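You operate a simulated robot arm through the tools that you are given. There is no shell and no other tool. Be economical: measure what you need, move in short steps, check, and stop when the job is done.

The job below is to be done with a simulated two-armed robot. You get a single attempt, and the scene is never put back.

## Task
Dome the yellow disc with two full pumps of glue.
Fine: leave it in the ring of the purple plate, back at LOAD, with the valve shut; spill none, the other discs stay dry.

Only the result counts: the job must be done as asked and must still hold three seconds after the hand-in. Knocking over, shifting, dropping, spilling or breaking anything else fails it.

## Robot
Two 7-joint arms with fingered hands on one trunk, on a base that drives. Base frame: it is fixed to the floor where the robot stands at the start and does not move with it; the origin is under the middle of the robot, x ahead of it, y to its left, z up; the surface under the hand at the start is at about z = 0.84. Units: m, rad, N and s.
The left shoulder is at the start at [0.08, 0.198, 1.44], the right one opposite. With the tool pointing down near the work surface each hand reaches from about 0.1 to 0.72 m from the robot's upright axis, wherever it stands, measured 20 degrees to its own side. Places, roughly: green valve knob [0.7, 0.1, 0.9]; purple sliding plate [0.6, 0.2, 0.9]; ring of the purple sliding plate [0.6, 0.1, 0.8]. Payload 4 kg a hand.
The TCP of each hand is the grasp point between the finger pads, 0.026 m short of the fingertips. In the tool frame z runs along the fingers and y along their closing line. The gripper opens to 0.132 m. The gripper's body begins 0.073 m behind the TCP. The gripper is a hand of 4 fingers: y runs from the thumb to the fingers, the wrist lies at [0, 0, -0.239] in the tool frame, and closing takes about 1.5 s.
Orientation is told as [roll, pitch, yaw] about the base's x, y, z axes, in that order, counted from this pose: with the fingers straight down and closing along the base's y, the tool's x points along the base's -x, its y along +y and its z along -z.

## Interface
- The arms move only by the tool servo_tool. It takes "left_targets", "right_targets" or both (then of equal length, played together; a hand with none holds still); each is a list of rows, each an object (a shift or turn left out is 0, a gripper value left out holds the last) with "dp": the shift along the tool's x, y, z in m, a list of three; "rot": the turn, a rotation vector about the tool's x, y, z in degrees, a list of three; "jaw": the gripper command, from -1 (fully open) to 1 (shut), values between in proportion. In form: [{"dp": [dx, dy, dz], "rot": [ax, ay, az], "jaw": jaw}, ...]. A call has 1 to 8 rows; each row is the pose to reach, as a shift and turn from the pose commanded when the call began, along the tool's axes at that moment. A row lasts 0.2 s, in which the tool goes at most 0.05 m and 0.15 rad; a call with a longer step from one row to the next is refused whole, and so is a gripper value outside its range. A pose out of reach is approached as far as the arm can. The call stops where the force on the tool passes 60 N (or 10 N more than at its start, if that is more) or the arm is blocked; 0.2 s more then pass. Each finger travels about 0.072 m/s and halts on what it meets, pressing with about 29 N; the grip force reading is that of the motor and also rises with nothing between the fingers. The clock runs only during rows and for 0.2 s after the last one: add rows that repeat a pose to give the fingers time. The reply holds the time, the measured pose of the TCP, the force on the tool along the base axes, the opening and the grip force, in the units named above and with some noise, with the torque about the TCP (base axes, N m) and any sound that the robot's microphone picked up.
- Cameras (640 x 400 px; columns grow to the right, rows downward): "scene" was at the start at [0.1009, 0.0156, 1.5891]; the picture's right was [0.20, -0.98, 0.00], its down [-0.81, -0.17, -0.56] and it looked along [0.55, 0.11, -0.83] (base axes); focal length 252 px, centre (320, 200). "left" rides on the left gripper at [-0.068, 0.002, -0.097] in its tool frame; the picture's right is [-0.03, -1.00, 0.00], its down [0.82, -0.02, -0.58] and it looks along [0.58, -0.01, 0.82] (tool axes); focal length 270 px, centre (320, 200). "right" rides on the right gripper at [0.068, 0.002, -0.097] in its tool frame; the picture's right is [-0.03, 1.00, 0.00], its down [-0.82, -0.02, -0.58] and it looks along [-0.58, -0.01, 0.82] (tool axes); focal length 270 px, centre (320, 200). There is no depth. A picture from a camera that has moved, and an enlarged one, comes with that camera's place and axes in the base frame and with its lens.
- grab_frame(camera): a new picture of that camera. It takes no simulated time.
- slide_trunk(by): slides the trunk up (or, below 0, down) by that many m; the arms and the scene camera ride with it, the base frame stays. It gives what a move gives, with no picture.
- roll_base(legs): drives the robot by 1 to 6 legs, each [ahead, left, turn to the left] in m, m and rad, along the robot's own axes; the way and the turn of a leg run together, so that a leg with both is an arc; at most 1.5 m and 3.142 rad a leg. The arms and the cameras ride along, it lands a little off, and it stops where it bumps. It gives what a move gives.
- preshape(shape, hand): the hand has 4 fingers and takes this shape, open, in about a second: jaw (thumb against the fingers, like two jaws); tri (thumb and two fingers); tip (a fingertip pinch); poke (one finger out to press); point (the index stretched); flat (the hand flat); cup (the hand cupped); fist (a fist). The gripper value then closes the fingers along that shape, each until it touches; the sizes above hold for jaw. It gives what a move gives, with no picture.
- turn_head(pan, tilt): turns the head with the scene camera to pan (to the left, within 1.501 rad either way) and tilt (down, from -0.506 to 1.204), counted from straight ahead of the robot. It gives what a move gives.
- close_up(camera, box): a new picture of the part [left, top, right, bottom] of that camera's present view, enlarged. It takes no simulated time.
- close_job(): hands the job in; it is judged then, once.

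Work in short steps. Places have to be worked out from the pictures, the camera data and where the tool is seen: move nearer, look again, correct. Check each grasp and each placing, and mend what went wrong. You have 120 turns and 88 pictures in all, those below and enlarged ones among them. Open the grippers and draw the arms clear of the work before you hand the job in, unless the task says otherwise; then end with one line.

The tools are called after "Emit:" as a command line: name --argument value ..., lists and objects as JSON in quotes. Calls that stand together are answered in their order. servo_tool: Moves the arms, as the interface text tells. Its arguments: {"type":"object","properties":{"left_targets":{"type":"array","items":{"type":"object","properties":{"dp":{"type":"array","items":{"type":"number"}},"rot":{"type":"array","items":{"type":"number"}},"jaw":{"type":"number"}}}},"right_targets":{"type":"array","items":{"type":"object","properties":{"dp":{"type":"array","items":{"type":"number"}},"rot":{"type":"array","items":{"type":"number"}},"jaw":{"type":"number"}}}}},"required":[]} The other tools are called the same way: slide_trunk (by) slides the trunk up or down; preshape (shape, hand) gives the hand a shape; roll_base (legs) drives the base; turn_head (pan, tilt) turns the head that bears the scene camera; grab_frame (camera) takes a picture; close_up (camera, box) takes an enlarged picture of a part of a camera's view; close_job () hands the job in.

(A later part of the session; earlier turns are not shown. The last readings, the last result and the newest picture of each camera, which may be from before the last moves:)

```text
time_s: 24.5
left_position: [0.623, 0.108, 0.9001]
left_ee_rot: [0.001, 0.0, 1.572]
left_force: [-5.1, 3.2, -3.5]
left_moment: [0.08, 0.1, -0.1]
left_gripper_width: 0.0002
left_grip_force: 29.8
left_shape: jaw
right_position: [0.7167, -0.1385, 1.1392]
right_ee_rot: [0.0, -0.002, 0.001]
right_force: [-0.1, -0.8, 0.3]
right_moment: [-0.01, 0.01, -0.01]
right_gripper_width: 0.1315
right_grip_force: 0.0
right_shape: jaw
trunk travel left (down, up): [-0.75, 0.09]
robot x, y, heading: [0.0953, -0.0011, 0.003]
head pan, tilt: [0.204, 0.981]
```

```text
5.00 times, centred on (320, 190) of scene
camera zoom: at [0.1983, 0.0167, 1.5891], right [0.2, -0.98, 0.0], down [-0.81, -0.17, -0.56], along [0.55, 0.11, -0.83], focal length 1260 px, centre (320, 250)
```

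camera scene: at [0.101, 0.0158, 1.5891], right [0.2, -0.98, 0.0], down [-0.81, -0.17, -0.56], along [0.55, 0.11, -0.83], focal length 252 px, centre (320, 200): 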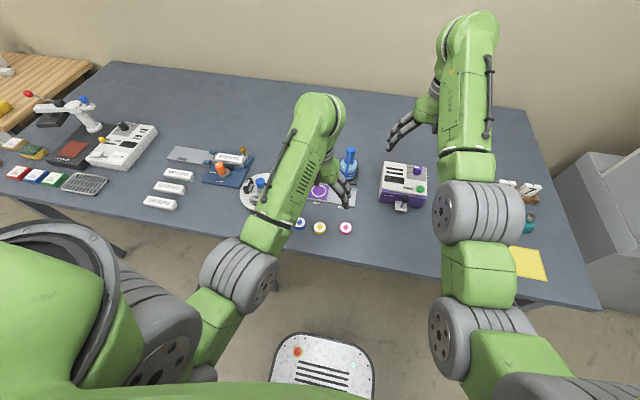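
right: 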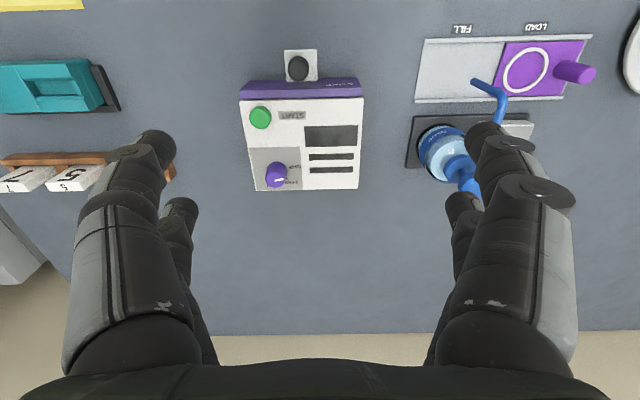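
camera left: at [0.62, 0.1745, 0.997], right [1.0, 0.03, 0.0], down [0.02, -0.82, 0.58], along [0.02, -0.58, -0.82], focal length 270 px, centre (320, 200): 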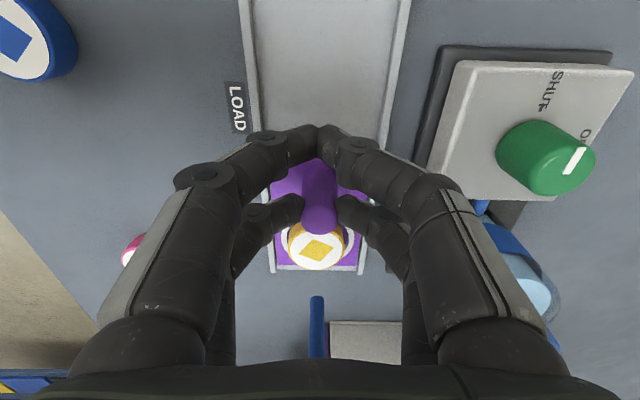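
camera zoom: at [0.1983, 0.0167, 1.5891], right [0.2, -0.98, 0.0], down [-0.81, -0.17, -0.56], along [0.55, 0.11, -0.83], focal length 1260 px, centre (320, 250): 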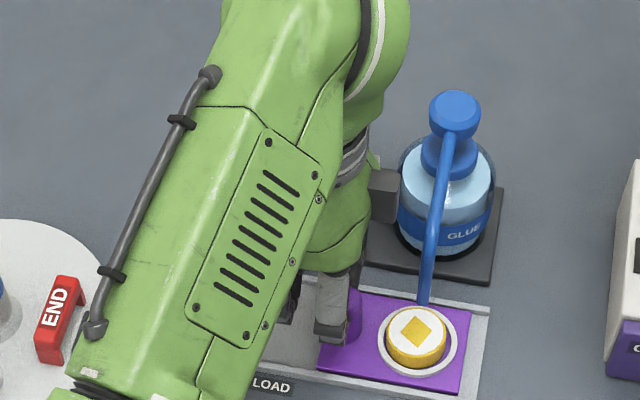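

The plate is close to the FILL end and nearly under the spout. I push on in small steps until it stops.

Emit:
servo_tool --left_targets '[{"dp": [0.003, 0, 0]}, {"dp": [0.006, 0, 0]}, {"dp": [0.006, 0, 0]}]'

Emit:
servo_tool --left_targets '[{"dp": [0.003, 0, 0]}, {"dp": [0.006, 0, 0]}, {"dp": [0.006, 0, 0]}]'

Emit:
close_up --camera "scene" --box '[310, 165, 370, 225]'

Emit:
close_up --camera "left" --box '[240, 180, 400, 360]'

```text
time_s: 25.3
left_position: [0.6233, 0.1053, 0.8999]
left_ee_rot: [-0.001, 0.001, 1.573]
left_force: [-6.7, 23.8, -1.2]
left_moment: [0.45, 0.16, -0.12]
left_gripper_width: 0.0001
left_grip_force: 28.9
left_shape: jaw
right_position: [0.7147, -0.1342, 1.1397]
right_ee_rot: [-0.003, -0.002, 0.003]
right_force: [0.0, -0.8, 0.4]
right_moment: [-0.04, -0.01, 0.01]
right_gripper_width: 0.1315
right_grip_force: 0.1
right_shape: jaw
trunk travel left (down, up): [-0.75, 0.09]
robot x, y, heading: [0.0984, -0.0033, 0.009]
head pan, tilt: [0.204, 0.981]
```

```text
time_s: 26.1
left_position: [0.6239, 0.0869, 0.9014]
left_ee_rot: [0.0, 0.005, 1.565]
left_force: [0.2, -0.4, 0.5]
left_moment: [0.06, 0.01, 0.02]
left_gripper_width: 0.0002
left_grip_force: 29.2
left_shape: jaw
right_position: [0.7157, -0.1444, 1.1379]
right_ee_rot: [0.002, -0.001, -0.002]
right_force: [0.0, -1.5, -0.7]
right_moment: [0.02, 0.0, -0.02]
right_gripper_width: 0.1318
right_grip_force: 0.1
right_shape: jaw
trunk travel left (down, up): [-0.75, 0.09]
robot x, y, heading: [0.0945, -0.0027, -0.001]
head pan, tilt: [0.204, 0.981]
```

```text
6.67 times, centred on (340, 195) of scene
camera zoom: at [0.1998, 0.0111, 1.5891], right [0.2, -0.98, 0.0], down [-0.81, -0.16, -0.56], along [0.54, 0.11, -0.83], focal length 1680 px, centre (187, 233)
```

zoom: 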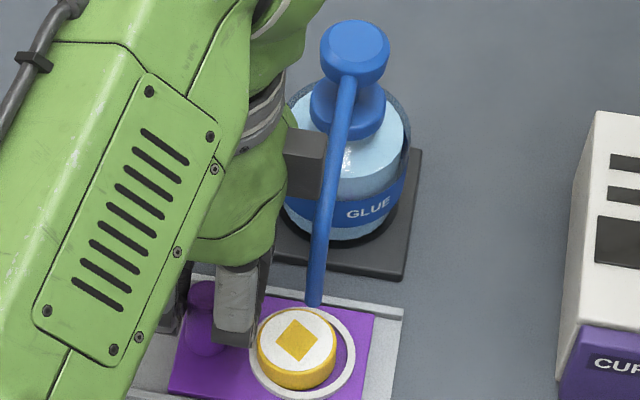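

```text
2.22 times, centred on (320, 270) of left
camera zoom: at [0.6217, 0.1552, 0.9989], right [1.0, 0.02, 0.0], down [0.02, -0.81, 0.58], along [0.01, -0.58, -0.81], focal length 601 px, centre (320, 44)
```

zoom: 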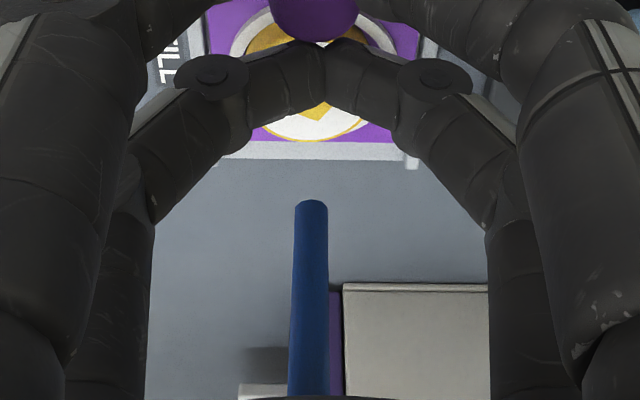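

The plate hit its stop and the fingers slipped past the knob, without touching the disc height. I open a little, rise straight up, and check the alignment under the spout.

Emit:
servo_tool --left_targets '[{"jaw": 0.3}, {"jaw": 0.3}, {"jaw": 0.3, "dp": [0, 0, -0.03]}, {"dp": [-0.02, 0, -0.07]}, {"dp": [-0.06, 0, -0.09]}, {"dp": [-0.1, 0, -0.1]}, {"dp": [-0.1, 0, -0.1]}]'

Emit:
close_up --camera "scene" --box '[300, 150, 370, 225]'

Emit:
grab_frame --camera "left"

```text
time_s: 27.7
left_position: [0.6226, 0.1942, 0.9983]
left_ee_rot: [0.001, 0.0, 1.573]
left_force: [0.0, -0.7, -1.0]
left_moment: [-0.01, -0.01, -0.01]
left_gripper_width: 0.0461
left_grip_force: 0.0
left_shape: jaw
right_position: [0.7165, -0.1402, 1.1375]
right_ee_rot: [0.0, -0.001, 0.002]
right_force: [-0.7, 0.1, -0.2]
right_moment: [-0.02, 0.0, 0.0]
right_gripper_width: 0.1317
right_grip_force: 0.0
right_shape: jaw
trunk travel left (down, up): [-0.75, 0.09]
robot x, y, heading: [0.0956, 0.001, 0.007]
head pan, tilt: [0.204, 0.981]
```

```text
5.33 times, centred on (335, 188) of scene
camera zoom: at [0.1988, 0.0151, 1.5891], right [0.2, -0.98, 0.0], down [-0.81, -0.17, -0.56], along [0.54, 0.11, -0.83], focal length 1344 px, centre (240, 267)
```

zoom: 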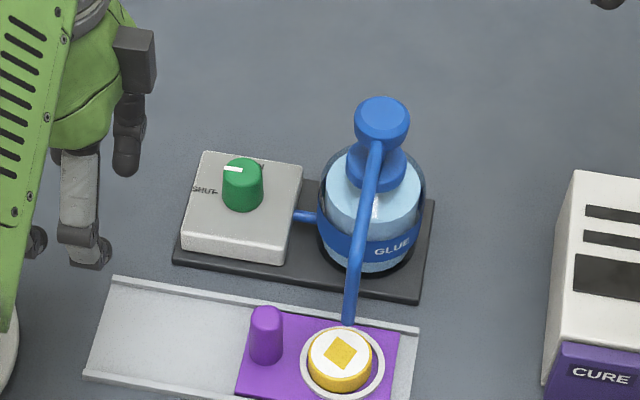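

```text
52 pictures are left
camera left: at [0.619, 0.2617, 1.0965], right [1.0, 0.03, 0.0], down [0.02, -0.82, 0.58], along [0.02, -0.58, -0.82], focal length 270 px, centre (320, 200)
```

left: 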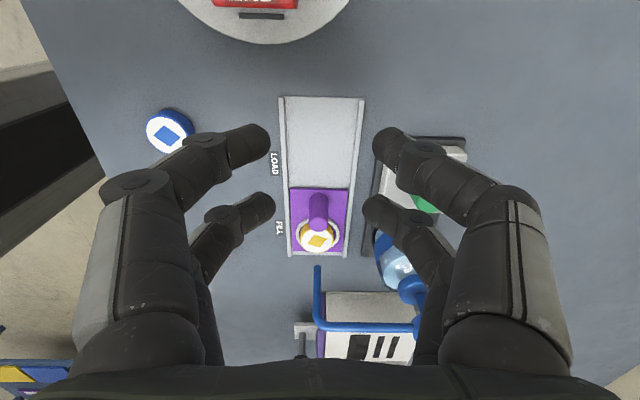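

The disc sits under the spout at the stop. Now the valve: its knob ≈ [0.719, 0.124], top z ≈ 0.904, OPEN is a clockwise quarter turn (+y → +x). I bring the left hand above it, turned to yaw 135° so that I can turn to 45°.

Emit:
servo_tool --left_targets '[{"dp": [0.01, -0.015, 0], "rot": [0, 0, -7], "jaw": 0.1}, {"dp": [0.02, -0.03, 0], "rot": [0, 0, -14]}, {"dp": [0.03, -0.045, 0], "rot": [0, 0, -21]}, {"dp": [0.04, -0.06, 0], "rot": [0, 0, -28]}, {"dp": [0.05, -0.074, 0], "rot": [0, 0, -35]}, {"dp": [0.056, -0.082, 0], "rot": [0, 0, -42]}, {"dp": [0.056, -0.082, 0], "rot": [0, 0, -45]}, {"dp": [0.056, -0.082, 0], "rot": [0, 0, -45]}]'

Emit:
grab_frame --camera "left"

Emit:
grab_frame --camera "right"

```text
time_s: 29.5
left_position: [0.7033, 0.1377, 1.0005]
left_ee_rot: [-0.001, 0.0, 2.358]
left_force: [0.3, -0.4, -0.1]
left_moment: [-0.02, 0.0, -0.02]
left_gripper_width: 0.0589
left_grip_force: 0.1
left_shape: jaw
right_position: [0.7169, -0.1387, 1.137]
right_ee_rot: [0.001, -0.002, 0.001]
right_force: [-0.1, -0.2, 0.4]
right_moment: [-0.01, 0.01, 0.04]
right_gripper_width: 0.1321
right_grip_force: 0.1
right_shape: jaw
trunk travel left (down, up): [-0.75, 0.09]
robot x, y, heading: [0.0979, -0.002, 0.003]
head pan, tilt: [0.204, 0.981]
```

```text
51 pictures are left
camera left: at [0.6546, 0.1852, 1.0976], right [0.69, 0.73, 0.0], down [0.59, -0.56, 0.58], along [0.42, -0.4, -0.82], focal length 270 px, centre (320, 200)
```

left: 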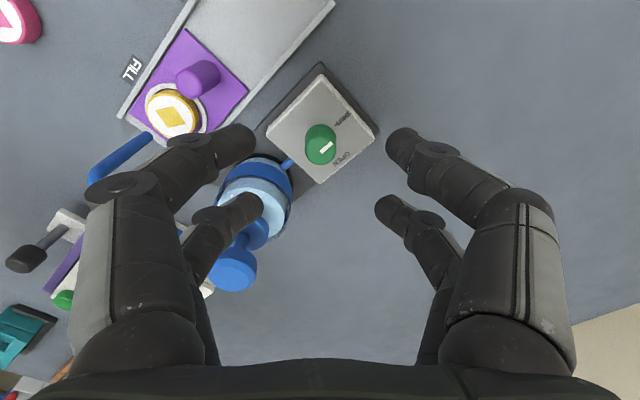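

```text
50 pictures are left
camera right: at [0.6491, -0.1375, 1.2341], right [0.02, 1.0, 0.0], down [0.82, -0.02, 0.58], along [0.58, -0.01, -0.82], focal length 270 px, centre (320, 200)
```

right: 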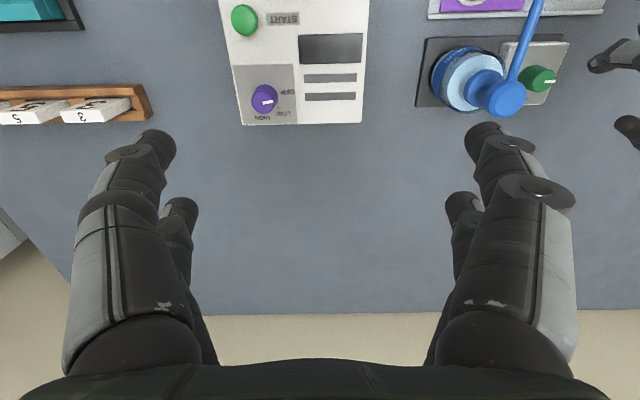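

OPEN/SHUT labels confirm the direction. Knob refined to about [0.7205, 0.127]. I lower to z 0.94 and look again.

Emit:
servo_tool --left_targets '[{"dp": [0, -0.0042, 0.03]}, {"dp": [0, -0.0042, 0.06]}, {"dp": [0, -0.0042, 0.06]}]'

Emit:
grab_frame --camera "left"

```text
time_s: 30.3
left_position: [0.7083, 0.1404, 0.9385]
left_ee_rot: [-0.002, 0.0, 2.358]
left_force: [-0.3, 0.1, 0.4]
left_moment: [-0.04, -0.01, -0.01]
left_gripper_width: 0.059
left_grip_force: 0.2
left_shape: jaw
right_position: [0.7163, -0.1386, 1.1387]
right_ee_rot: [0.001, -0.001, 0.001]
right_force: [0.5, -0.5, -0.1]
right_moment: [0.0, 0.0, 0.01]
right_gripper_width: 0.1318
right_grip_force: 0.1
right_shape: jaw
trunk travel left (down, up): [-0.75, 0.09]
robot x, y, heading: [0.099, -0.0016, 0.003]
head pan, tilt: [0.204, 0.981]
```

```text
49 pictures are left
camera left: at [0.657, 0.1877, 1.0366], right [0.69, 0.73, 0.0], down [0.59, -0.56, 0.58], along [0.42, -0.4, -0.82], focal length 270 px, centre (320, 200)
```

left: 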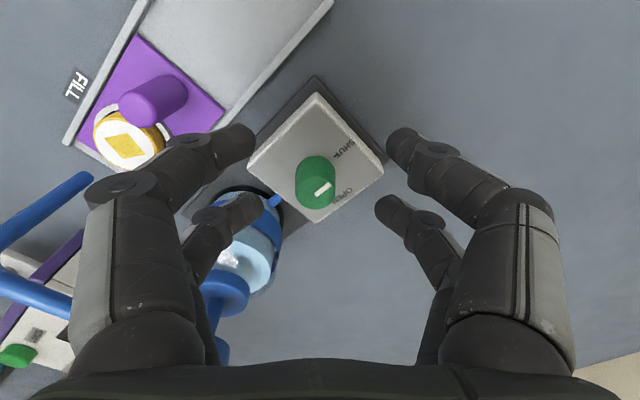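

Knob centre is on the closing line; I shift 3.7 mm so the far pair straddles it, and lower to z ≈ 0.91.

Emit:
servo_tool --left_targets '[{"dp": [-0.0037, 0.0005, 0.01]}, {"dp": [-0.0037, 0.0005, 0.02]}, {"dp": [-0.0037, 0.0005, 0.028]}, {"dp": [-0.0037, 0.0005, 0.028]}]'

Emit:
grab_frame --camera "left"

Emit:
close_up --camera "scene" --box '[290, 130, 370, 200]'

```text
time_s: 31.3
left_position: [0.7046, 0.1443, 0.9121]
left_ee_rot: [0.0, -0.003, 2.359]
left_force: [0.1, 0.8, -0.9]
left_moment: [0.0, -0.03, 0.05]
left_gripper_width: 0.059
left_grip_force: 0.1
left_shape: jaw
right_position: [0.716, -0.1393, 1.1391]
right_ee_rot: [0.0, -0.001, 0.002]
right_force: [0.3, 0.2, 0.9]
right_moment: [-0.01, 0.02, 0.01]
right_gripper_width: 0.1318
right_grip_force: 0.0
right_shape: jaw
trunk travel left (down, up): [-0.75, 0.09]
robot x, y, heading: [0.0958, 0.0018, -0.004]
head pan, tilt: [0.204, 0.981]
```

```text
48 pictures are left
camera left: at [0.6541, 0.1906, 1.0084], right [0.69, 0.73, 0.0], down [0.59, -0.56, 0.58], along [0.42, -0.4, -0.82], focal length 270 px, centre (320, 200)
```

left: 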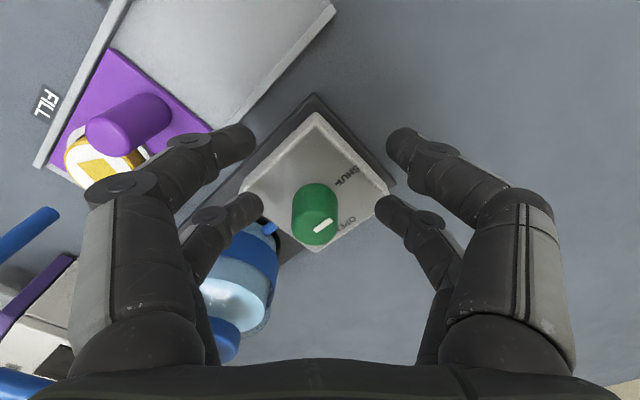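

```text
5.71 times, centred on (330, 165) of scene
camera zoom: at [0.1988, 0.0159, 1.5891], right [0.2, -0.98, 0.0], down [-0.81, -0.17, -0.56], along [0.54, 0.11, -0.83], focal length 1440 px, centre (263, 400)
```

zoom: 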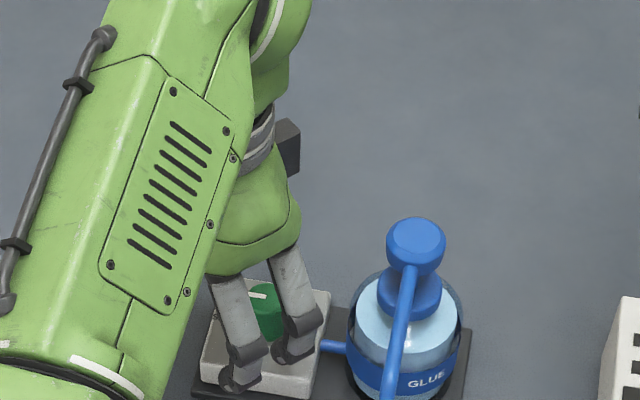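

The far pair straddles the knob well. Closing on it.

Emit:
servo_tool --left_targets '[{"jaw": 1}, {"jaw": 1}, {"jaw": 1}, {"jaw": 1}, {"jaw": 1}]'

Emit:
grab_frame --camera "left"

```text
time_s: 32.5
left_position: [0.7028, 0.1491, 0.9107]
left_ee_rot: [0.001, -0.002, 2.361]
left_force: [-19.3, 17.8, -2.6]
left_moment: [0.39, 0.46, -0.14]
left_gripper_width: 0.0
left_grip_force: 29.2
left_shape: jaw
right_position: [0.7141, -0.1355, 1.1391]
right_ee_rot: [-0.004, -0.002, 0.004]
right_force: [1.2, -0.3, 0.0]
right_moment: [-0.01, -0.03, 0.0]
right_gripper_width: 0.1319
right_grip_force: 0.0
right_shape: jaw
trunk travel left (down, up): [-0.75, 0.09]
robot x, y, heading: [0.0972, 0.0027, 0.004]
head pan, tilt: [0.204, 0.981]
```

```text
46 pictures are left
camera left: at [0.6506, 0.1955, 1.0075], right [0.69, 0.73, 0.0], down [0.6, -0.56, 0.58], along [0.42, -0.4, -0.82], focal length 270 px, centre (320, 200)
```

left: 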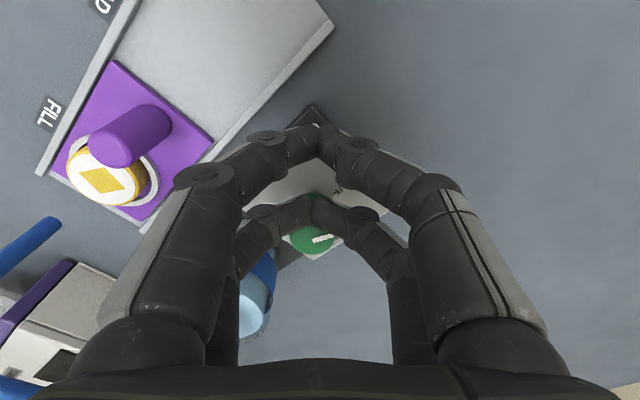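

The fingers squeezed off the knob's near side and the knob did not turn. I open, rise, and try the "tri" shape, which should hold a small round knob better.

Emit:
servo_tool --left_targets '[{"jaw": 0.1}, {"jaw": 0.1}, {"jaw": 0.1}, {"jaw": 0.1, "dp": [0, 0, -0.04]}, {"dp": [0, 0, -0.08]}, {"dp": [0, 0, -0.08]}]'

Emit:
preshape --hand "left" --shape "tri"

Emit:
grab_frame --camera "left"

```text
time_s: 33.9
left_position: [0.7061, 0.1424, 0.9927]
left_ee_rot: [0.0, 0.001, 2.357]
left_force: [-0.4, -0.1, 0.5]
left_moment: [0.05, -0.02, -0.01]
left_gripper_width: 0.0587
left_grip_force: 0.1
left_shape: jaw
right_position: [0.7166, -0.1386, 1.1375]
right_ee_rot: [-0.001, -0.001, 0.002]
right_force: [0.1, -0.2, 0.6]
right_moment: [0.02, 0.0, 0.0]
right_gripper_width: 0.1322
right_grip_force: 0.0
right_shape: jaw
trunk travel left (down, up): [-0.75, 0.09]
robot x, y, heading: [0.0983, -0.0035, 0.005]
head pan, tilt: [0.204, 0.981]
```

```text
time_s: 34.8
left_position: [0.7055, 0.1444, 0.9919]
left_ee_rot: [-0.001, 0.001, 2.359]
left_force: [-0.4, -0.5, 0.2]
left_moment: [0.01, 0.0, 0.03]
left_gripper_width: 0.1321
left_grip_force: 0.2
left_shape: tri
right_position: [0.716, -0.1379, 1.1386]
right_ee_rot: [0.0, -0.003, 0.002]
right_force: [0.9, -0.3, 0.3]
right_moment: [0.01, 0.02, 0.01]
right_gripper_width: 0.132
right_grip_force: 0.1
right_shape: jaw
trunk travel left (down, up): [-0.75, 0.09]
robot x, y, heading: [0.0992, 0.0016, 0.004]
head pan, tilt: [0.204, 0.981]
```

```text
45 pictures are left
camera left: at [0.6549, 0.1901, 1.0889], right [0.69, 0.73, 0.0], down [0.59, -0.56, 0.58], along [0.42, -0.4, -0.82], focal length 270 px, centre (320, 200)
```

left: 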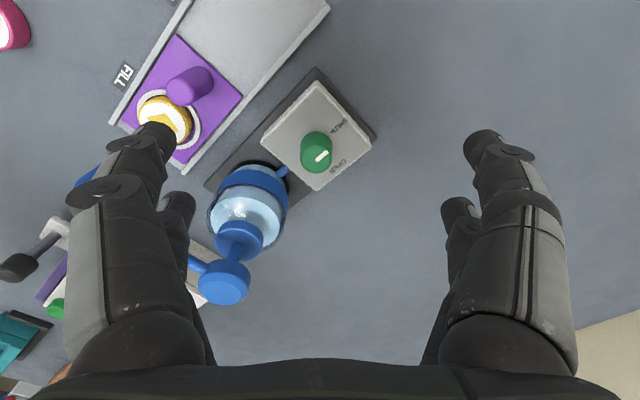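

Open, it looks like the jaw; I close it in the air here to see how the fingers meet.

Emit:
servo_tool --left_targets '[{"jaw": 0.3}, {"jaw": 0.3}, {"jaw": 0.3}, {"jaw": 0.3}]'

Emit:
grab_frame --camera "left"

```text
time_s: 35.8
left_position: [0.7056, 0.1432, 0.9923]
left_ee_rot: [0.001, -0.001, 2.358]
left_force: [-0.2, -0.3, 0.6]
left_moment: [-0.01, -0.02, -0.01]
left_gripper_width: 0.0464
left_grip_force: 0.1
left_shape: tri
right_position: [0.7161, -0.1393, 1.1379]
right_ee_rot: [0.001, -0.003, 0.002]
right_force: [0.8, -0.1, 1.1]
right_moment: [0.01, 0.01, 0.01]
right_gripper_width: 0.1318
right_grip_force: 0.0
right_shape: jaw
trunk travel left (down, up): [-0.75, 0.09]
robot x, y, heading: [0.0981, 0.0011, 0.004]
head pan, tilt: [0.204, 0.981]
```

```text
44 pictures are left
camera left: at [0.6551, 0.1899, 1.0888], right [0.69, 0.73, 0.0], down [0.59, -0.56, 0.58], along [0.42, -0.4, -0.82], focal length 270 px, centre (320, 200)
```

left: 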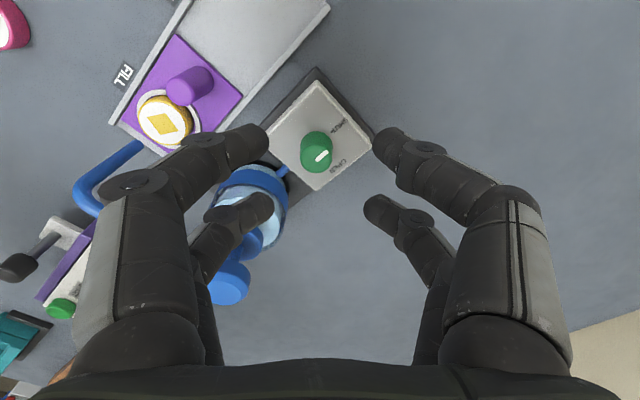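

"tri" looks the same as jaw here. I try "tip".

Emit:
preshape --hand "left" --shape "tip"

Emit:
servo_tool --left_targets '[{"jaw": 0.3}, {"jaw": 0.3}, {"jaw": 0.3}, {"jaw": 0.3}]'

Emit:
grab_frame --camera "left"

```text
time_s: 36.7
left_position: [0.7054, 0.1435, 0.9928]
left_ee_rot: [0.001, 0.0, 2.358]
left_force: [0.3, -0.5, 0.4]
left_moment: [0.01, -0.02, 0.0]
left_gripper_width: 0.1318
left_grip_force: 0.2
left_shape: tip
right_position: [0.7176, -0.1401, 1.1372]
right_ee_rot: [-0.001, -0.002, 0.002]
right_force: [-0.5, -0.2, 0.7]
right_moment: [-0.02, -0.02, -0.02]
right_gripper_width: 0.1319
right_grip_force: 0.0
right_shape: jaw
trunk travel left (down, up): [-0.75, 0.09]
robot x, y, heading: [0.0982, 0.0007, 0.001]
head pan, tilt: [0.204, 0.981]
```

```text
time_s: 37.7
left_position: [0.7045, 0.1426, 0.9914]
left_ee_rot: [0.0, 0.002, 2.357]
left_force: [-0.2, 0.4, -0.5]
left_moment: [0.01, 0.01, -0.02]
left_gripper_width: 0.0466
left_grip_force: 0.1
left_shape: tip
right_position: [0.7168, -0.1389, 1.1391]
right_ee_rot: [0.0, -0.001, 0.003]
right_force: [0.4, -0.7, 0.2]
right_moment: [0.02, 0.01, 0.03]
right_gripper_width: 0.1321
right_grip_force: 0.0
right_shape: jaw
trunk travel left (down, up): [-0.75, 0.09]
robot x, y, heading: [0.0947, -0.0014, 0.001]
head pan, tilt: [0.204, 0.981]
```

```text
43 pictures are left
camera left: at [0.655, 0.1899, 1.0888], right [0.69, 0.73, 0.0], down [0.59, -0.56, 0.58], along [0.42, -0.4, -0.82], focal length 270 px, centre (320, 200)
```

left: 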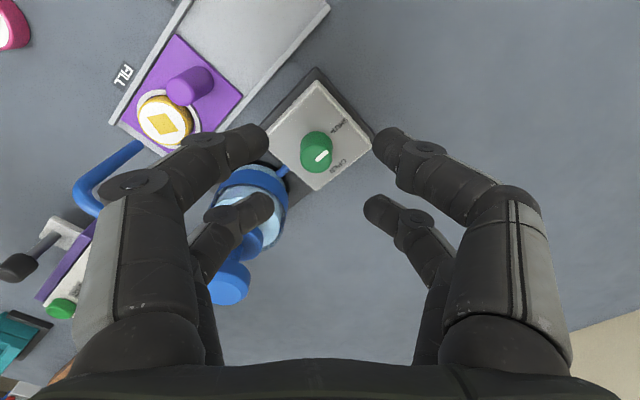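

"tip" looks the same as well. My knob estimate along the view line was a few mm short; I take a sharp enlargement now for triangulation.

Emit:
close_up --camera "left" --box '[270, 110, 370, 190]'

Emit:
close_up --camera "scene" --box '[300, 145, 350, 185]'

```text
5.00 times, centred on (320, 150) of left
camera zoom: at [0.655, 0.1899, 1.0888], right [0.69, 0.73, 0.0], down [0.59, -0.56, 0.58], along [0.42, -0.4, -0.82], focal length 1351 px, centre (320, 450)
```

zoom: 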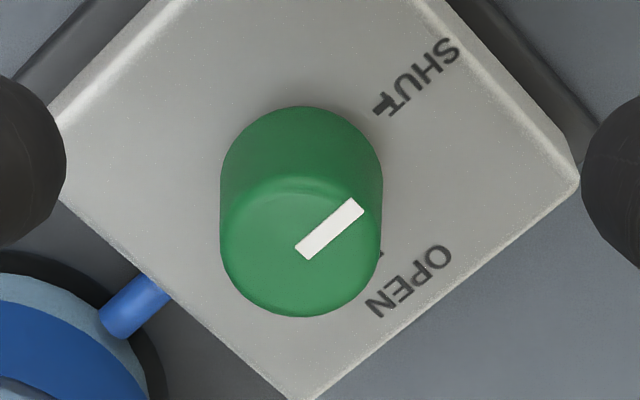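

```text
10.00 times, centred on (325, 165) of scene
camera zoom: at [0.1988, 0.0157, 1.5891], right [0.2, -0.98, 0.0], down [-0.81, -0.17, -0.56], along [0.54, 0.11, -0.83], focal length 2521 px, centre (270, 550)
```

zoom: 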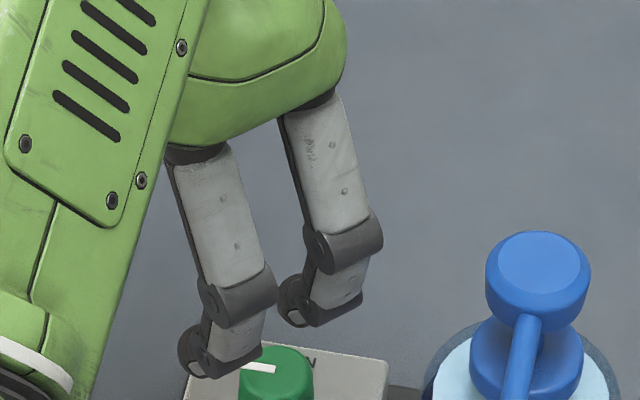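

Triangulated from two cameras: knob centre [0.7206, 0.1232], top z ≈ 0.9035. I shift 5 mm forward and 3 mm sideways and descend again.

Emit:
servo_tool --left_targets '[{"dp": [0.005, 0.0032, 0.02], "jaw": 0.1}, {"dp": [0.005, 0.0032, 0.05]}, {"dp": [0.005, 0.0032, 0.07]}, {"dp": [0.005, 0.0032, 0.081]}, {"dp": [0.005, 0.0032, 0.081]}]'

Emit:
close_up --camera "left" --box '[220, 120, 420, 260]'

```text
time_s: 38.9
left_position: [0.7077, 0.1389, 0.9115]
left_ee_rot: [0.0, -0.001, 2.359]
left_force: [-0.4, 0.3, 0.9]
left_moment: [0.01, -0.01, 0.01]
left_gripper_width: 0.0588
left_grip_force: 0.0
left_shape: tip
right_position: [0.7175, -0.1395, 1.1377]
right_ee_rot: [-0.001, -0.002, 0.001]
right_force: [0.3, 0.5, 0.8]
right_moment: [0.0, -0.05, -0.04]
right_gripper_width: 0.1317
right_grip_force: 0.1
right_shape: jaw
trunk travel left (down, up): [-0.75, 0.09]
robot x, y, heading: [0.0961, 0.0002, 0.003]
head pan, tilt: [0.204, 0.981]
```

```text
2.86 times, centred on (320, 190) of left
camera zoom: at [0.6571, 0.185, 1.0087], right [0.69, 0.73, 0.0], down [0.59, -0.56, 0.58], along [0.42, -0.4, -0.82], focal length 772 px, centre (320, 229)
```

zoom: 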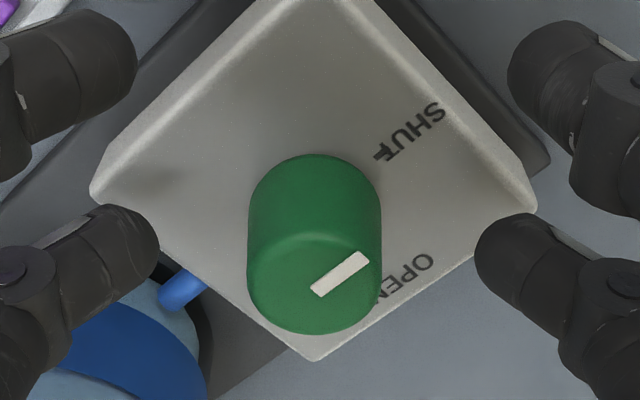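

Now the knob at finger depth lines up with the far fingertips. Closing slowly.

Emit:
servo_tool --left_targets '[{"jaw": 0.4}, {"jaw": 0.5}, {"jaw": 0.6}, {"jaw": 0.7}, {"jaw": 0.7}]'

Emit:
close_up --camera "left" --box '[220, 120, 420, 260]'

```text
time_s: 40.1
left_position: [0.7062, 0.1385, 0.9123]
left_ee_rot: [0.0, 0.001, 2.358]
left_force: [-0.2, 0.0, -0.4]
left_moment: [-0.01, 0.02, 0.01]
left_gripper_width: 0.0204
left_grip_force: 0.1
left_shape: tip
right_position: [0.7163, -0.139, 1.1382]
right_ee_rot: [-0.001, -0.002, 0.001]
right_force: [0.7, -0.7, 0.9]
right_moment: [-0.01, 0.02, 0.0]
right_gripper_width: 0.1321
right_grip_force: 0.1
right_shape: jaw
trunk travel left (down, up): [-0.75, 0.09]
robot x, y, heading: [0.0978, 0.0021, 0.003]
head pan, tilt: [0.204, 0.981]
```

```text
2.86 times, centred on (320, 190) of left
camera zoom: at [0.657, 0.185, 1.0089], right [0.69, 0.73, 0.0], down [0.59, -0.56, 0.58], along [0.42, -0.4, -0.82], focal length 772 px, centre (320, 229)
```

zoom: 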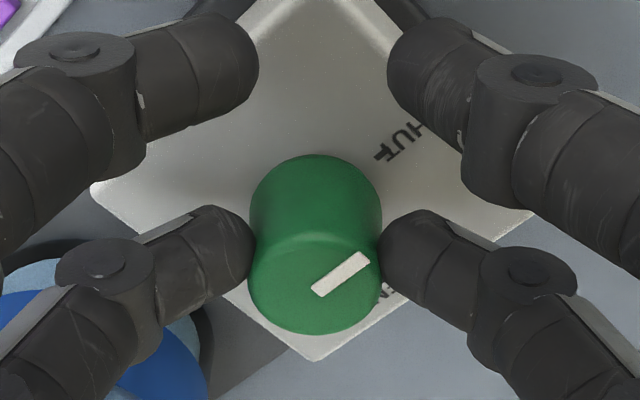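

Both far fingertips just touch the knob, centred. I close fully.

Emit:
servo_tool --left_targets '[{"jaw": 1}, {"jaw": 1}, {"jaw": 1}]'

Emit:
close_up --camera "left" --box '[220, 120, 420, 260]'

```text
time_s: 40.9
left_position: [0.7072, 0.1394, 0.9121]
left_ee_rot: [-0.001, 0.001, 2.358]
left_force: [-2.0, 1.8, -0.8]
left_moment: [0.05, 0.08, 0.0]
left_gripper_width: 0.0
left_grip_force: 29.2
left_shape: tip
right_position: [0.7173, -0.1375, 1.1385]
right_ee_rot: [-0.001, -0.002, 0.002]
right_force: [-0.5, 1.0, -1.0]
right_moment: [0.0, 0.0, -0.03]
right_gripper_width: 0.1317
right_grip_force: 0.0
right_shape: jaw
trunk travel left (down, up): [-0.75, 0.09]
robot x, y, heading: [0.098, 0.0012, 0.001]
head pan, tilt: [0.204, 0.981]
```

```text
2.86 times, centred on (320, 190) of left
camera zoom: at [0.6566, 0.1856, 1.0084], right [0.69, 0.73, 0.0], down [0.59, -0.56, 0.58], along [0.42, -0.4, -0.82], focal length 772 px, centre (320, 229)
```

zoom: 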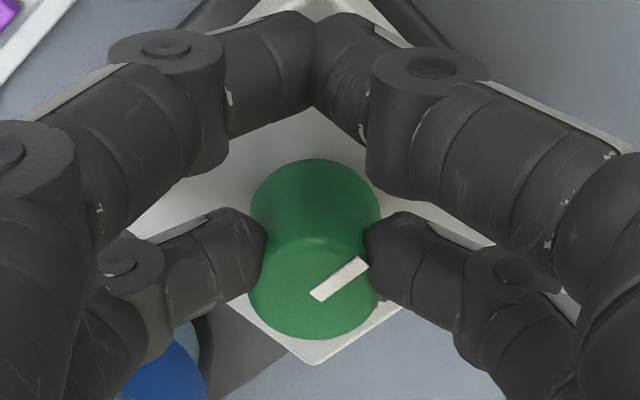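

Gripped. I turn clockwise about the knob axis by 48° first.

Emit:
servo_tool --left_targets '[{"dp": [0.0002, -0.0026, 0], "rot": [0, 0, 8]}, {"dp": [0.0007, -0.0052, 0], "rot": [0, 0, 16]}, {"dp": [0.0016, -0.0077, 0], "rot": [0, 0, 24]}, {"dp": [0.0029, -0.0101, 0], "rot": [0, 0, 32]}, {"dp": [0.0045, -0.0122, 0], "rot": [0, 0, 40]}, {"dp": [0.0063, -0.0141, 0], "rot": [0, 0, 48]}, {"dp": [0.0063, -0.0141, 0], "rot": [0, 0, 48]}]'

Emit:
close_up --camera "left" --box '[220, 120, 420, 260]'

```text
time_s: 42.5
left_position: [0.7238, 0.1453, 0.9108]
left_ee_rot: [0.0, 0.0, 1.517]
left_force: [9.8, 10.6, -0.7]
left_moment: [0.21, -0.22, 0.26]
left_gripper_width: 0.0
left_grip_force: 29.2
left_shape: tip
right_position: [0.7177, -0.1373, 1.1376]
right_ee_rot: [-0.001, 0.002, 0.002]
right_force: [-1.1, 0.1, -0.8]
right_moment: [0.01, 0.0, 0.01]
right_gripper_width: 0.132
right_grip_force: 0.2
right_shape: jaw
trunk travel left (down, up): [-0.75, 0.09]
robot x, y, heading: [0.0968, -0.0027, 0.002]
head pan, tilt: [0.204, 0.981]
```

```text
2.86 times, centred on (320, 190) of left
camera zoom: at [0.7242, 0.2136, 1.0083], right [1.0, -0.03, 0.0], down [-0.02, -0.82, 0.58], along [-0.01, -0.58, -0.82], focal length 772 px, centre (320, 229)
```

zoom: 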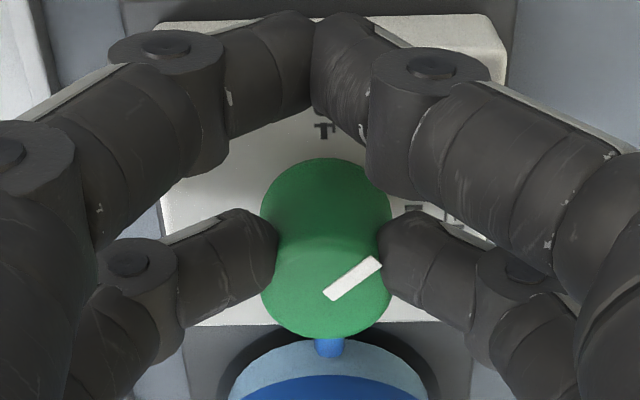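

The knob turned with the hand. I turn the remaining ~44°.

Emit:
servo_tool --left_targets '[{"dp": [0, -0.0026, 0], "rot": [0, 0, 8]}, {"dp": [0.0003, -0.0053, 0], "rot": [0, 0, 16]}, {"dp": [0.001, -0.0078, 0], "rot": [0, 0, 24]}, {"dp": [0.0021, -0.0103, 0], "rot": [0, 0, 32]}, {"dp": [0.0035, -0.0126, 0], "rot": [0, 0, 40]}, {"dp": [0.0043, -0.0136, 0], "rot": [0, 0, 44]}, {"dp": [0.0043, -0.0136, 0], "rot": [0, 0, 44]}]'

Emit:
close_up --camera "left" --box '[220, 120, 420, 260]'

```text
time_s: 44.1
left_position: [0.7383, 0.1399, 0.9113]
left_ee_rot: [-0.003, 0.0, 0.748]
left_force: [28.5, 10.8, 9.3]
left_moment: [-0.09, -0.51, 0.57]
left_gripper_width: 0.0002
left_grip_force: 28.8
left_shape: tip
right_position: [0.7193, -0.1377, 1.1367]
right_ee_rot: [-0.003, 0.0, 0.002]
right_force: [0.7, 1.0, 0.7]
right_moment: [-0.01, -0.01, 0.01]
right_gripper_width: 0.1321
right_grip_force: 0.0
right_shape: jaw
trunk travel left (down, up): [-0.75, 0.09]
robot x, y, heading: [0.0972, 0.001, 0.002]
head pan, tilt: [0.204, 0.981]
```

```text
2.86 times, centred on (320, 190) of left
camera zoom: at [0.7862, 0.1876, 1.0078], right [0.7, -0.71, 0.0], down [-0.58, -0.57, 0.58], along [-0.41, -0.4, -0.82], focal length 772 px, centre (320, 229)
```

zoom: 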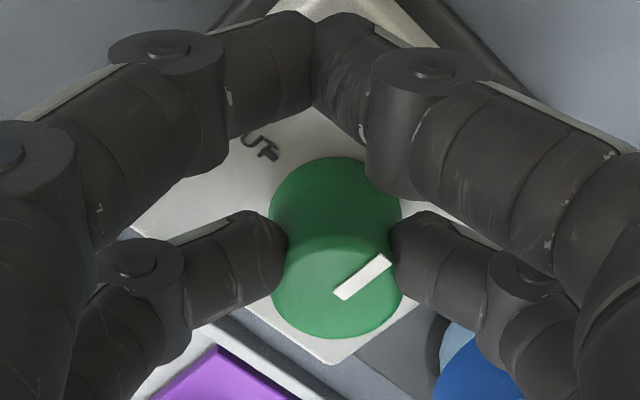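

The pointer is now at OPEN (+x). I release and rise to verify.

Emit:
servo_tool --left_targets '[{"jaw": 0.1}, {"jaw": 0.1}, {"jaw": 0.1}, {"jaw": 0.1, "dp": [0, 0, -0.03]}, {"dp": [-0.02, 0, -0.07]}, {"dp": [-0.04, 0, -0.11]}, {"dp": [-0.04, 0, -0.11]}]'

Emit:
grab_frame --camera "left"

Emit:
close_up --camera "scene" --box '[300, 140, 370, 225]'

```text
time_s: 45.7
left_position: [0.763, 0.1661, 1.0209]
left_ee_rot: [0.0, 0.001, 0.751]
left_force: [0.2, 0.1, 0.2]
left_moment: [-0.01, 0.01, -0.04]
left_gripper_width: 0.0591
left_grip_force: 0.0
left_shape: tip
right_position: [0.7167, -0.1401, 1.1387]
right_ee_rot: [0.001, 0.0, 0.004]
right_force: [0.4, -0.1, -0.1]
right_moment: [0.02, 0.0, 0.01]
right_gripper_width: 0.132
right_grip_force: 0.0
right_shape: jaw
trunk travel left (down, up): [-0.75, 0.09]
robot x, y, heading: [0.0966, 0.0045, 0.0]
head pan, tilt: [0.204, 0.981]
```

```text
35 pictures are left
camera left: at [0.811, 0.2135, 1.1178], right [0.7, -0.71, 0.0], down [-0.58, -0.57, 0.58], along [-0.41, -0.41, -0.82], focal length 270 px, centre (320, 200)
```

left: 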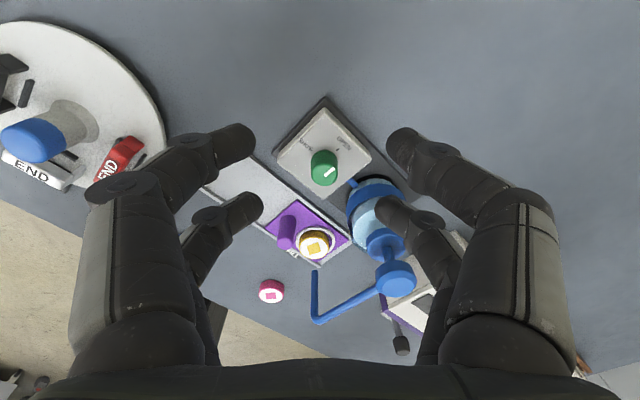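

```text
4.71 times, centred on (335, 182) of scene
camera zoom: at [0.1993, 0.0159, 1.589], right [0.2, -0.98, 0.0], down [-0.81, -0.17, -0.56], along [0.54, 0.11, -0.83], focal length 1186 px, centre (249, 282)
```

zoom: 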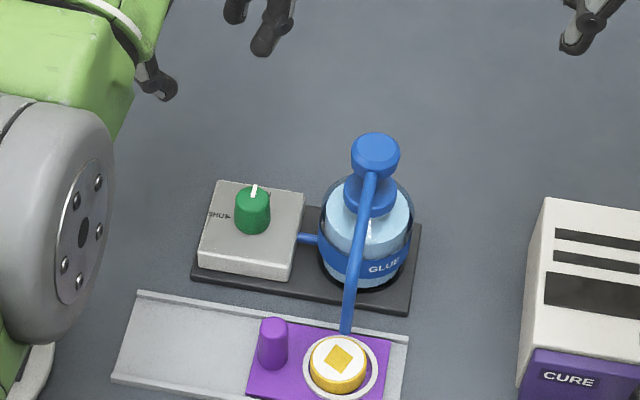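

Valve is OPEN and nothing drips. From three cameras the pump head is at about [0.722, 0.037], top z ≈ 0.972. I withdraw the left hand and bring the right one, fingers shut, over the pump with one finger pair above its centre (TCP x ≈ 0.742).

Emit:
servo_tool --left_targets '[{"dp": [-0.002, 0.03, -0.015]}, {"dp": [-0.004, 0.06, -0.03]}, {"dp": [-0.006, 0.09, -0.045]}, {"dp": [-0.01, 0.1277, -0.05]}, {"dp": [-0.01, 0.1277, -0.05]}, {"dp": [-0.01, 0.1277, -0.05]}]' --right_targets '[{"jaw": 1}, {"jaw": 1}, {"jaw": 1, "dp": [-0.005, 0.04, 0]}, {"dp": [-0.01, 0.085, 0]}, {"dp": [-0.018, 0.13, 0.0]}, {"dp": [-0.025, 0.17, 0.02]}]'

Emit:
servo_tool --right_targets '[{"dp": [0, 0.003, 0.025]}, {"dp": [0, 0.006, 0.05]}, {"dp": [0, 0.006, 0.05]}]'

Emit:
grab_frame --camera "right"

Emit:
close_up --camera "scene" --box '[300, 110, 400, 225]'

```text
time_s: 47.1
left_position: [0.6839, 0.2684, 1.0689]
left_ee_rot: [-0.001, 0.003, 0.754]
left_force: [-0.8, 0.0, 0.3]
left_moment: [-0.02, 0.01, 0.0]
left_gripper_width: 0.0588
left_grip_force: 0.1
left_shape: tip
right_position: [0.7459, 0.0307, 1.1195]
right_ee_rot: [0.0, -0.002, 0.002]
right_force: [0.5, -0.1, 0.3]
right_moment: [-0.01, 0.02, 0.0]
right_gripper_width: 0.0
right_grip_force: 28.4
right_shape: jaw
trunk travel left (down, up): [-0.75, 0.09]
robot x, y, heading: [0.098, -0.0018, 0.0]
head pan, tilt: [0.204, 0.981]
```

```text
time_s: 47.9
left_position: [0.6823, 0.2681, 1.0694]
left_ee_rot: [0.001, 0.0, 0.751]
left_force: [0.5, 0.5, 0.8]
left_moment: [0.0, 0.01, -0.01]
left_gripper_width: 0.0589
left_grip_force: 0.1
left_shape: tip
right_position: [0.7424, 0.0369, 1.0692]
right_ee_rot: [-0.001, -0.001, 0.001]
right_force: [-0.3, 0.5, 0.0]
right_moment: [0.04, -0.04, -0.01]
right_gripper_width: 0.0002
right_grip_force: 28.6
right_shape: jaw
trunk travel left (down, up): [-0.75, 0.09]
robot x, y, heading: [0.0997, -0.0028, 0.002]
head pan, tilt: [0.204, 0.981]
```

```text
33 pictures are left
camera right: at [0.6743, 0.0384, 1.1648], right [0.02, 1.0, 0.0], down [0.81, -0.02, 0.58], along [0.58, -0.01, -0.82], focal length 270 px, centre (320, 200)
```

right: 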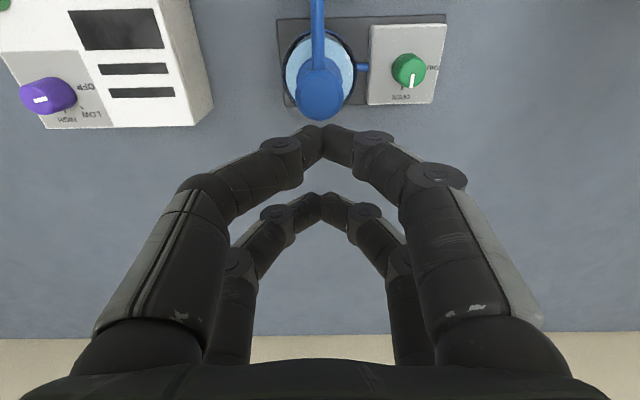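

```text
3.48 times, centred on (350, 168) of scene
camera zoom: at [0.1985, 0.016, 1.5891], right [0.2, -0.98, 0.0], down [-0.81, -0.17, -0.56], along [0.55, 0.11, -0.83], focal length 877 px, centre (216, 313)
```

zoom: 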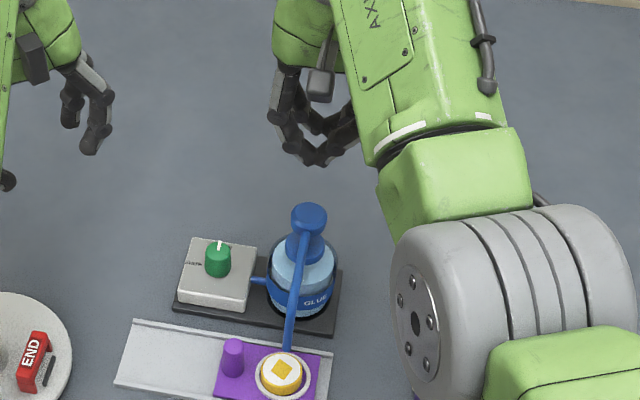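

Head confirmed at [0.722, 0.038]; the near pair is over it. I descend to just above the head and look.

Emit:
servo_tool --right_targets '[{"dp": [0, 0.001, 0.025]}, {"dp": [0, 0.001, 0.05]}, {"dp": [0, 0.001, 0.058]}, {"dp": [0, 0.001, 0.058]}]'

Emit:
grab_frame --camera "right"

Emit:
close_up --camera "scene" --box '[310, 130, 380, 210]'

```text
time_s: 48.9
left_position: [0.6826, 0.2676, 1.0693]
left_ee_rot: [0.001, 0.0, 0.75]
left_force: [-0.2, 0.1, 0.4]
left_moment: [0.02, 0.01, 0.03]
left_gripper_width: 0.059
left_grip_force: 0.1
left_shape: tip
right_position: [0.7416, 0.0367, 1.0098]
right_ee_rot: [0.002, 0.0, 0.004]
right_force: [0.3, 0.2, 0.4]
right_moment: [-0.01, 0.0, -0.02]
right_gripper_width: 0.0001
right_grip_force: 29.4
right_shape: jaw
trunk travel left (down, up): [-0.75, 0.09]
robot x, y, heading: [0.1007, -0.0005, 0.0]
head pan, tilt: [0.204, 0.981]
```

```text
31 pictures are left
camera right: at [0.674, 0.0398, 1.1063], right [0.02, 1.0, 0.0], down [0.82, -0.02, 0.58], along [0.58, -0.01, -0.82], focal length 270 px, centre (320, 200)
```

right: 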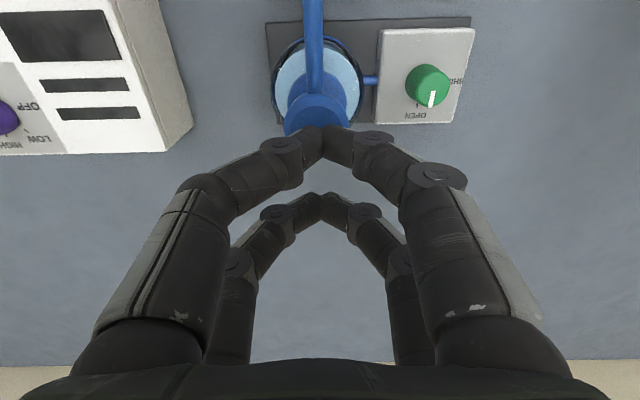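

```text
5.00 times, centred on (345, 170) of scene
camera zoom: at [0.1988, 0.0159, 1.5891], right [0.2, -0.98, 0.0], down [-0.81, -0.17, -0.56], along [0.54, 0.11, -0.83], focal length 1260 px, centre (195, 350)
```

zoom: 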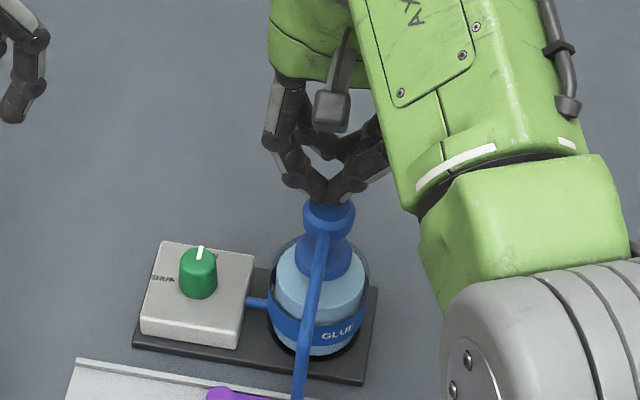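

The pair is over the centre of the head. First press: down in 5 mm rows, reading the force.

Emit:
servo_tool --right_targets '[{"dp": [0, 0, 0.005]}, {"dp": [0, 0, 0.01]}, {"dp": [0, 0, 0.015]}, {"dp": [0, 0, 0.02]}, {"dp": [0, 0, 0.022]}]'

Emit:
close_up --camera "scene" --box '[300, 130, 380, 225]'

```text
time_s: 50.1
left_position: [0.6814, 0.2669, 1.0707]
left_ee_rot: [-0.002, -0.001, 0.753]
left_force: [-0.3, 0.6, 0.2]
left_moment: [0.01, 0.0, -0.04]
left_gripper_width: 0.0591
left_grip_force: 0.1
left_shape: tip
right_position: [0.742, 0.0388, 0.9913]
right_ee_rot: [0.001, -0.007, 0.003]
right_force: [2.2, -1.2, 16.4]
right_moment: [-0.01, 0.25, 0.01]
right_gripper_width: 0.0
right_grip_force: 29.0
right_shape: jaw
trunk travel left (down, up): [-0.75, 0.09]
robot x, y, heading: [0.0965, 0.0022, 0.003]
head pan, tilt: [0.204, 0.981]
```

```text
4.21 times, centred on (340, 178) of scene
camera zoom: at [0.1961, 0.0155, 1.5895], right [0.2, -0.98, 0.0], down [-0.81, -0.17, -0.56], along [0.55, 0.11, -0.83], focal length 1061 px, centre (236, 295)
```

zoom: 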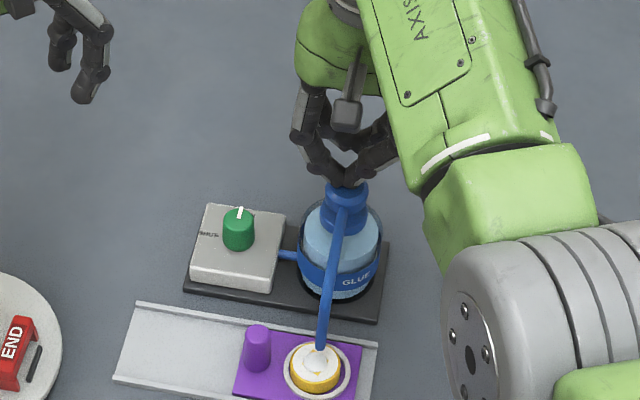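

Glue has come out, force 16 N. I press on to be sure of the full stroke.

Emit:
servo_tool --right_targets '[{"dp": [0, 0, 0.003]}, {"dp": [0, 0, 0.006]}, {"dp": [0, 0, 0.006]}]'

Emit:
close_up --camera "scene" --box '[310, 140, 370, 215]'

```text
time_s: 50.9
left_position: [0.6795, 0.2683, 1.0717]
left_ee_rot: [-0.002, -0.004, 0.753]
left_force: [0.2, -0.4, -0.3]
left_moment: [-0.02, 0.02, 0.04]
left_gripper_width: 0.0592
left_grip_force: 0.0
left_shape: tip
right_position: [0.742, 0.0388, 0.9899]
right_ee_rot: [0.003, -0.014, 0.002]
right_force: [7.3, -0.7, 41.2]
right_moment: [-0.02, 0.67, 0.02]
right_gripper_width: 0.0
right_grip_force: 28.5
right_shape: jaw
trunk travel left (down, up): [-0.75, 0.09]
robot x, y, heading: [0.0974, 0.001, 0.004]
head pan, tilt: [0.204, 0.981]
```

```text
5.33 times, centred on (340, 178) of scene
camera zoom: at [0.1931, 0.0151, 1.5898], right [0.2, -0.98, 0.0], down [-0.81, -0.17, -0.56], along [0.55, 0.11, -0.83], focal length 1344 px, centre (213, 320)
```

zoom: 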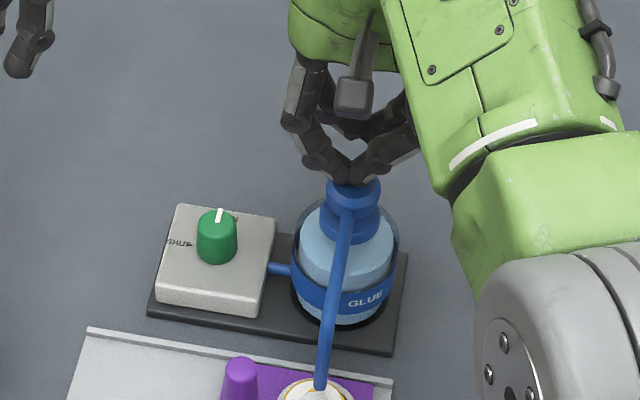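

Bottomed (41 N, no more travel): one full pump. I release upward fully and wait for the return.

Emit:
servo_tool --right_targets '[{"dp": [0, 0, -0.01]}, {"dp": [0, 0, -0.02]}, {"dp": [0, 0, -0.03]}, {"dp": [0, 0, -0.04]}, {"dp": [0, 0, -0.04]}, {"dp": [0, 0, -0.04]}]'

Emit:
close_up --camera "scene" --box '[300, 130, 380, 225]'

```text
time_s: 52.3
left_position: [0.6829, 0.2668, 1.0696]
left_ee_rot: [0.0, 0.0, 0.753]
left_force: [0.9, -0.8, 0.5]
left_moment: [0.0, 0.0, 0.02]
left_gripper_width: 0.0591
left_grip_force: 0.1
left_shape: tip
right_position: [0.7401, 0.0387, 1.0224]
right_ee_rot: [0.0, 0.001, 0.002]
right_force: [0.9, 0.3, -0.1]
right_moment: [0.0, -0.04, 0.0]
right_gripper_width: 0.0001
right_grip_force: 29.1
right_shape: jaw
trunk travel left (down, up): [-0.75, 0.09]
robot x, y, heading: [0.0929, 0.0003, -0.001]
head pan, tilt: [0.204, 0.981]
```

```text
4.21 times, centred on (340, 178) of scene
camera zoom: at [0.1985, 0.0156, 1.5891], right [0.2, -0.98, 0.0], down [-0.81, -0.17, -0.56], along [0.55, 0.11, -0.83], focal length 1061 px, centre (236, 295)
```

zoom: 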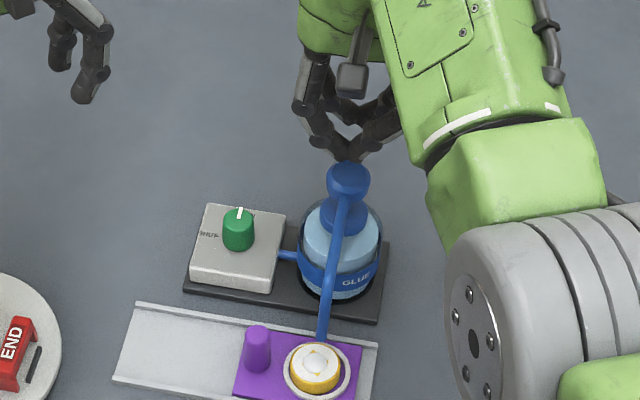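

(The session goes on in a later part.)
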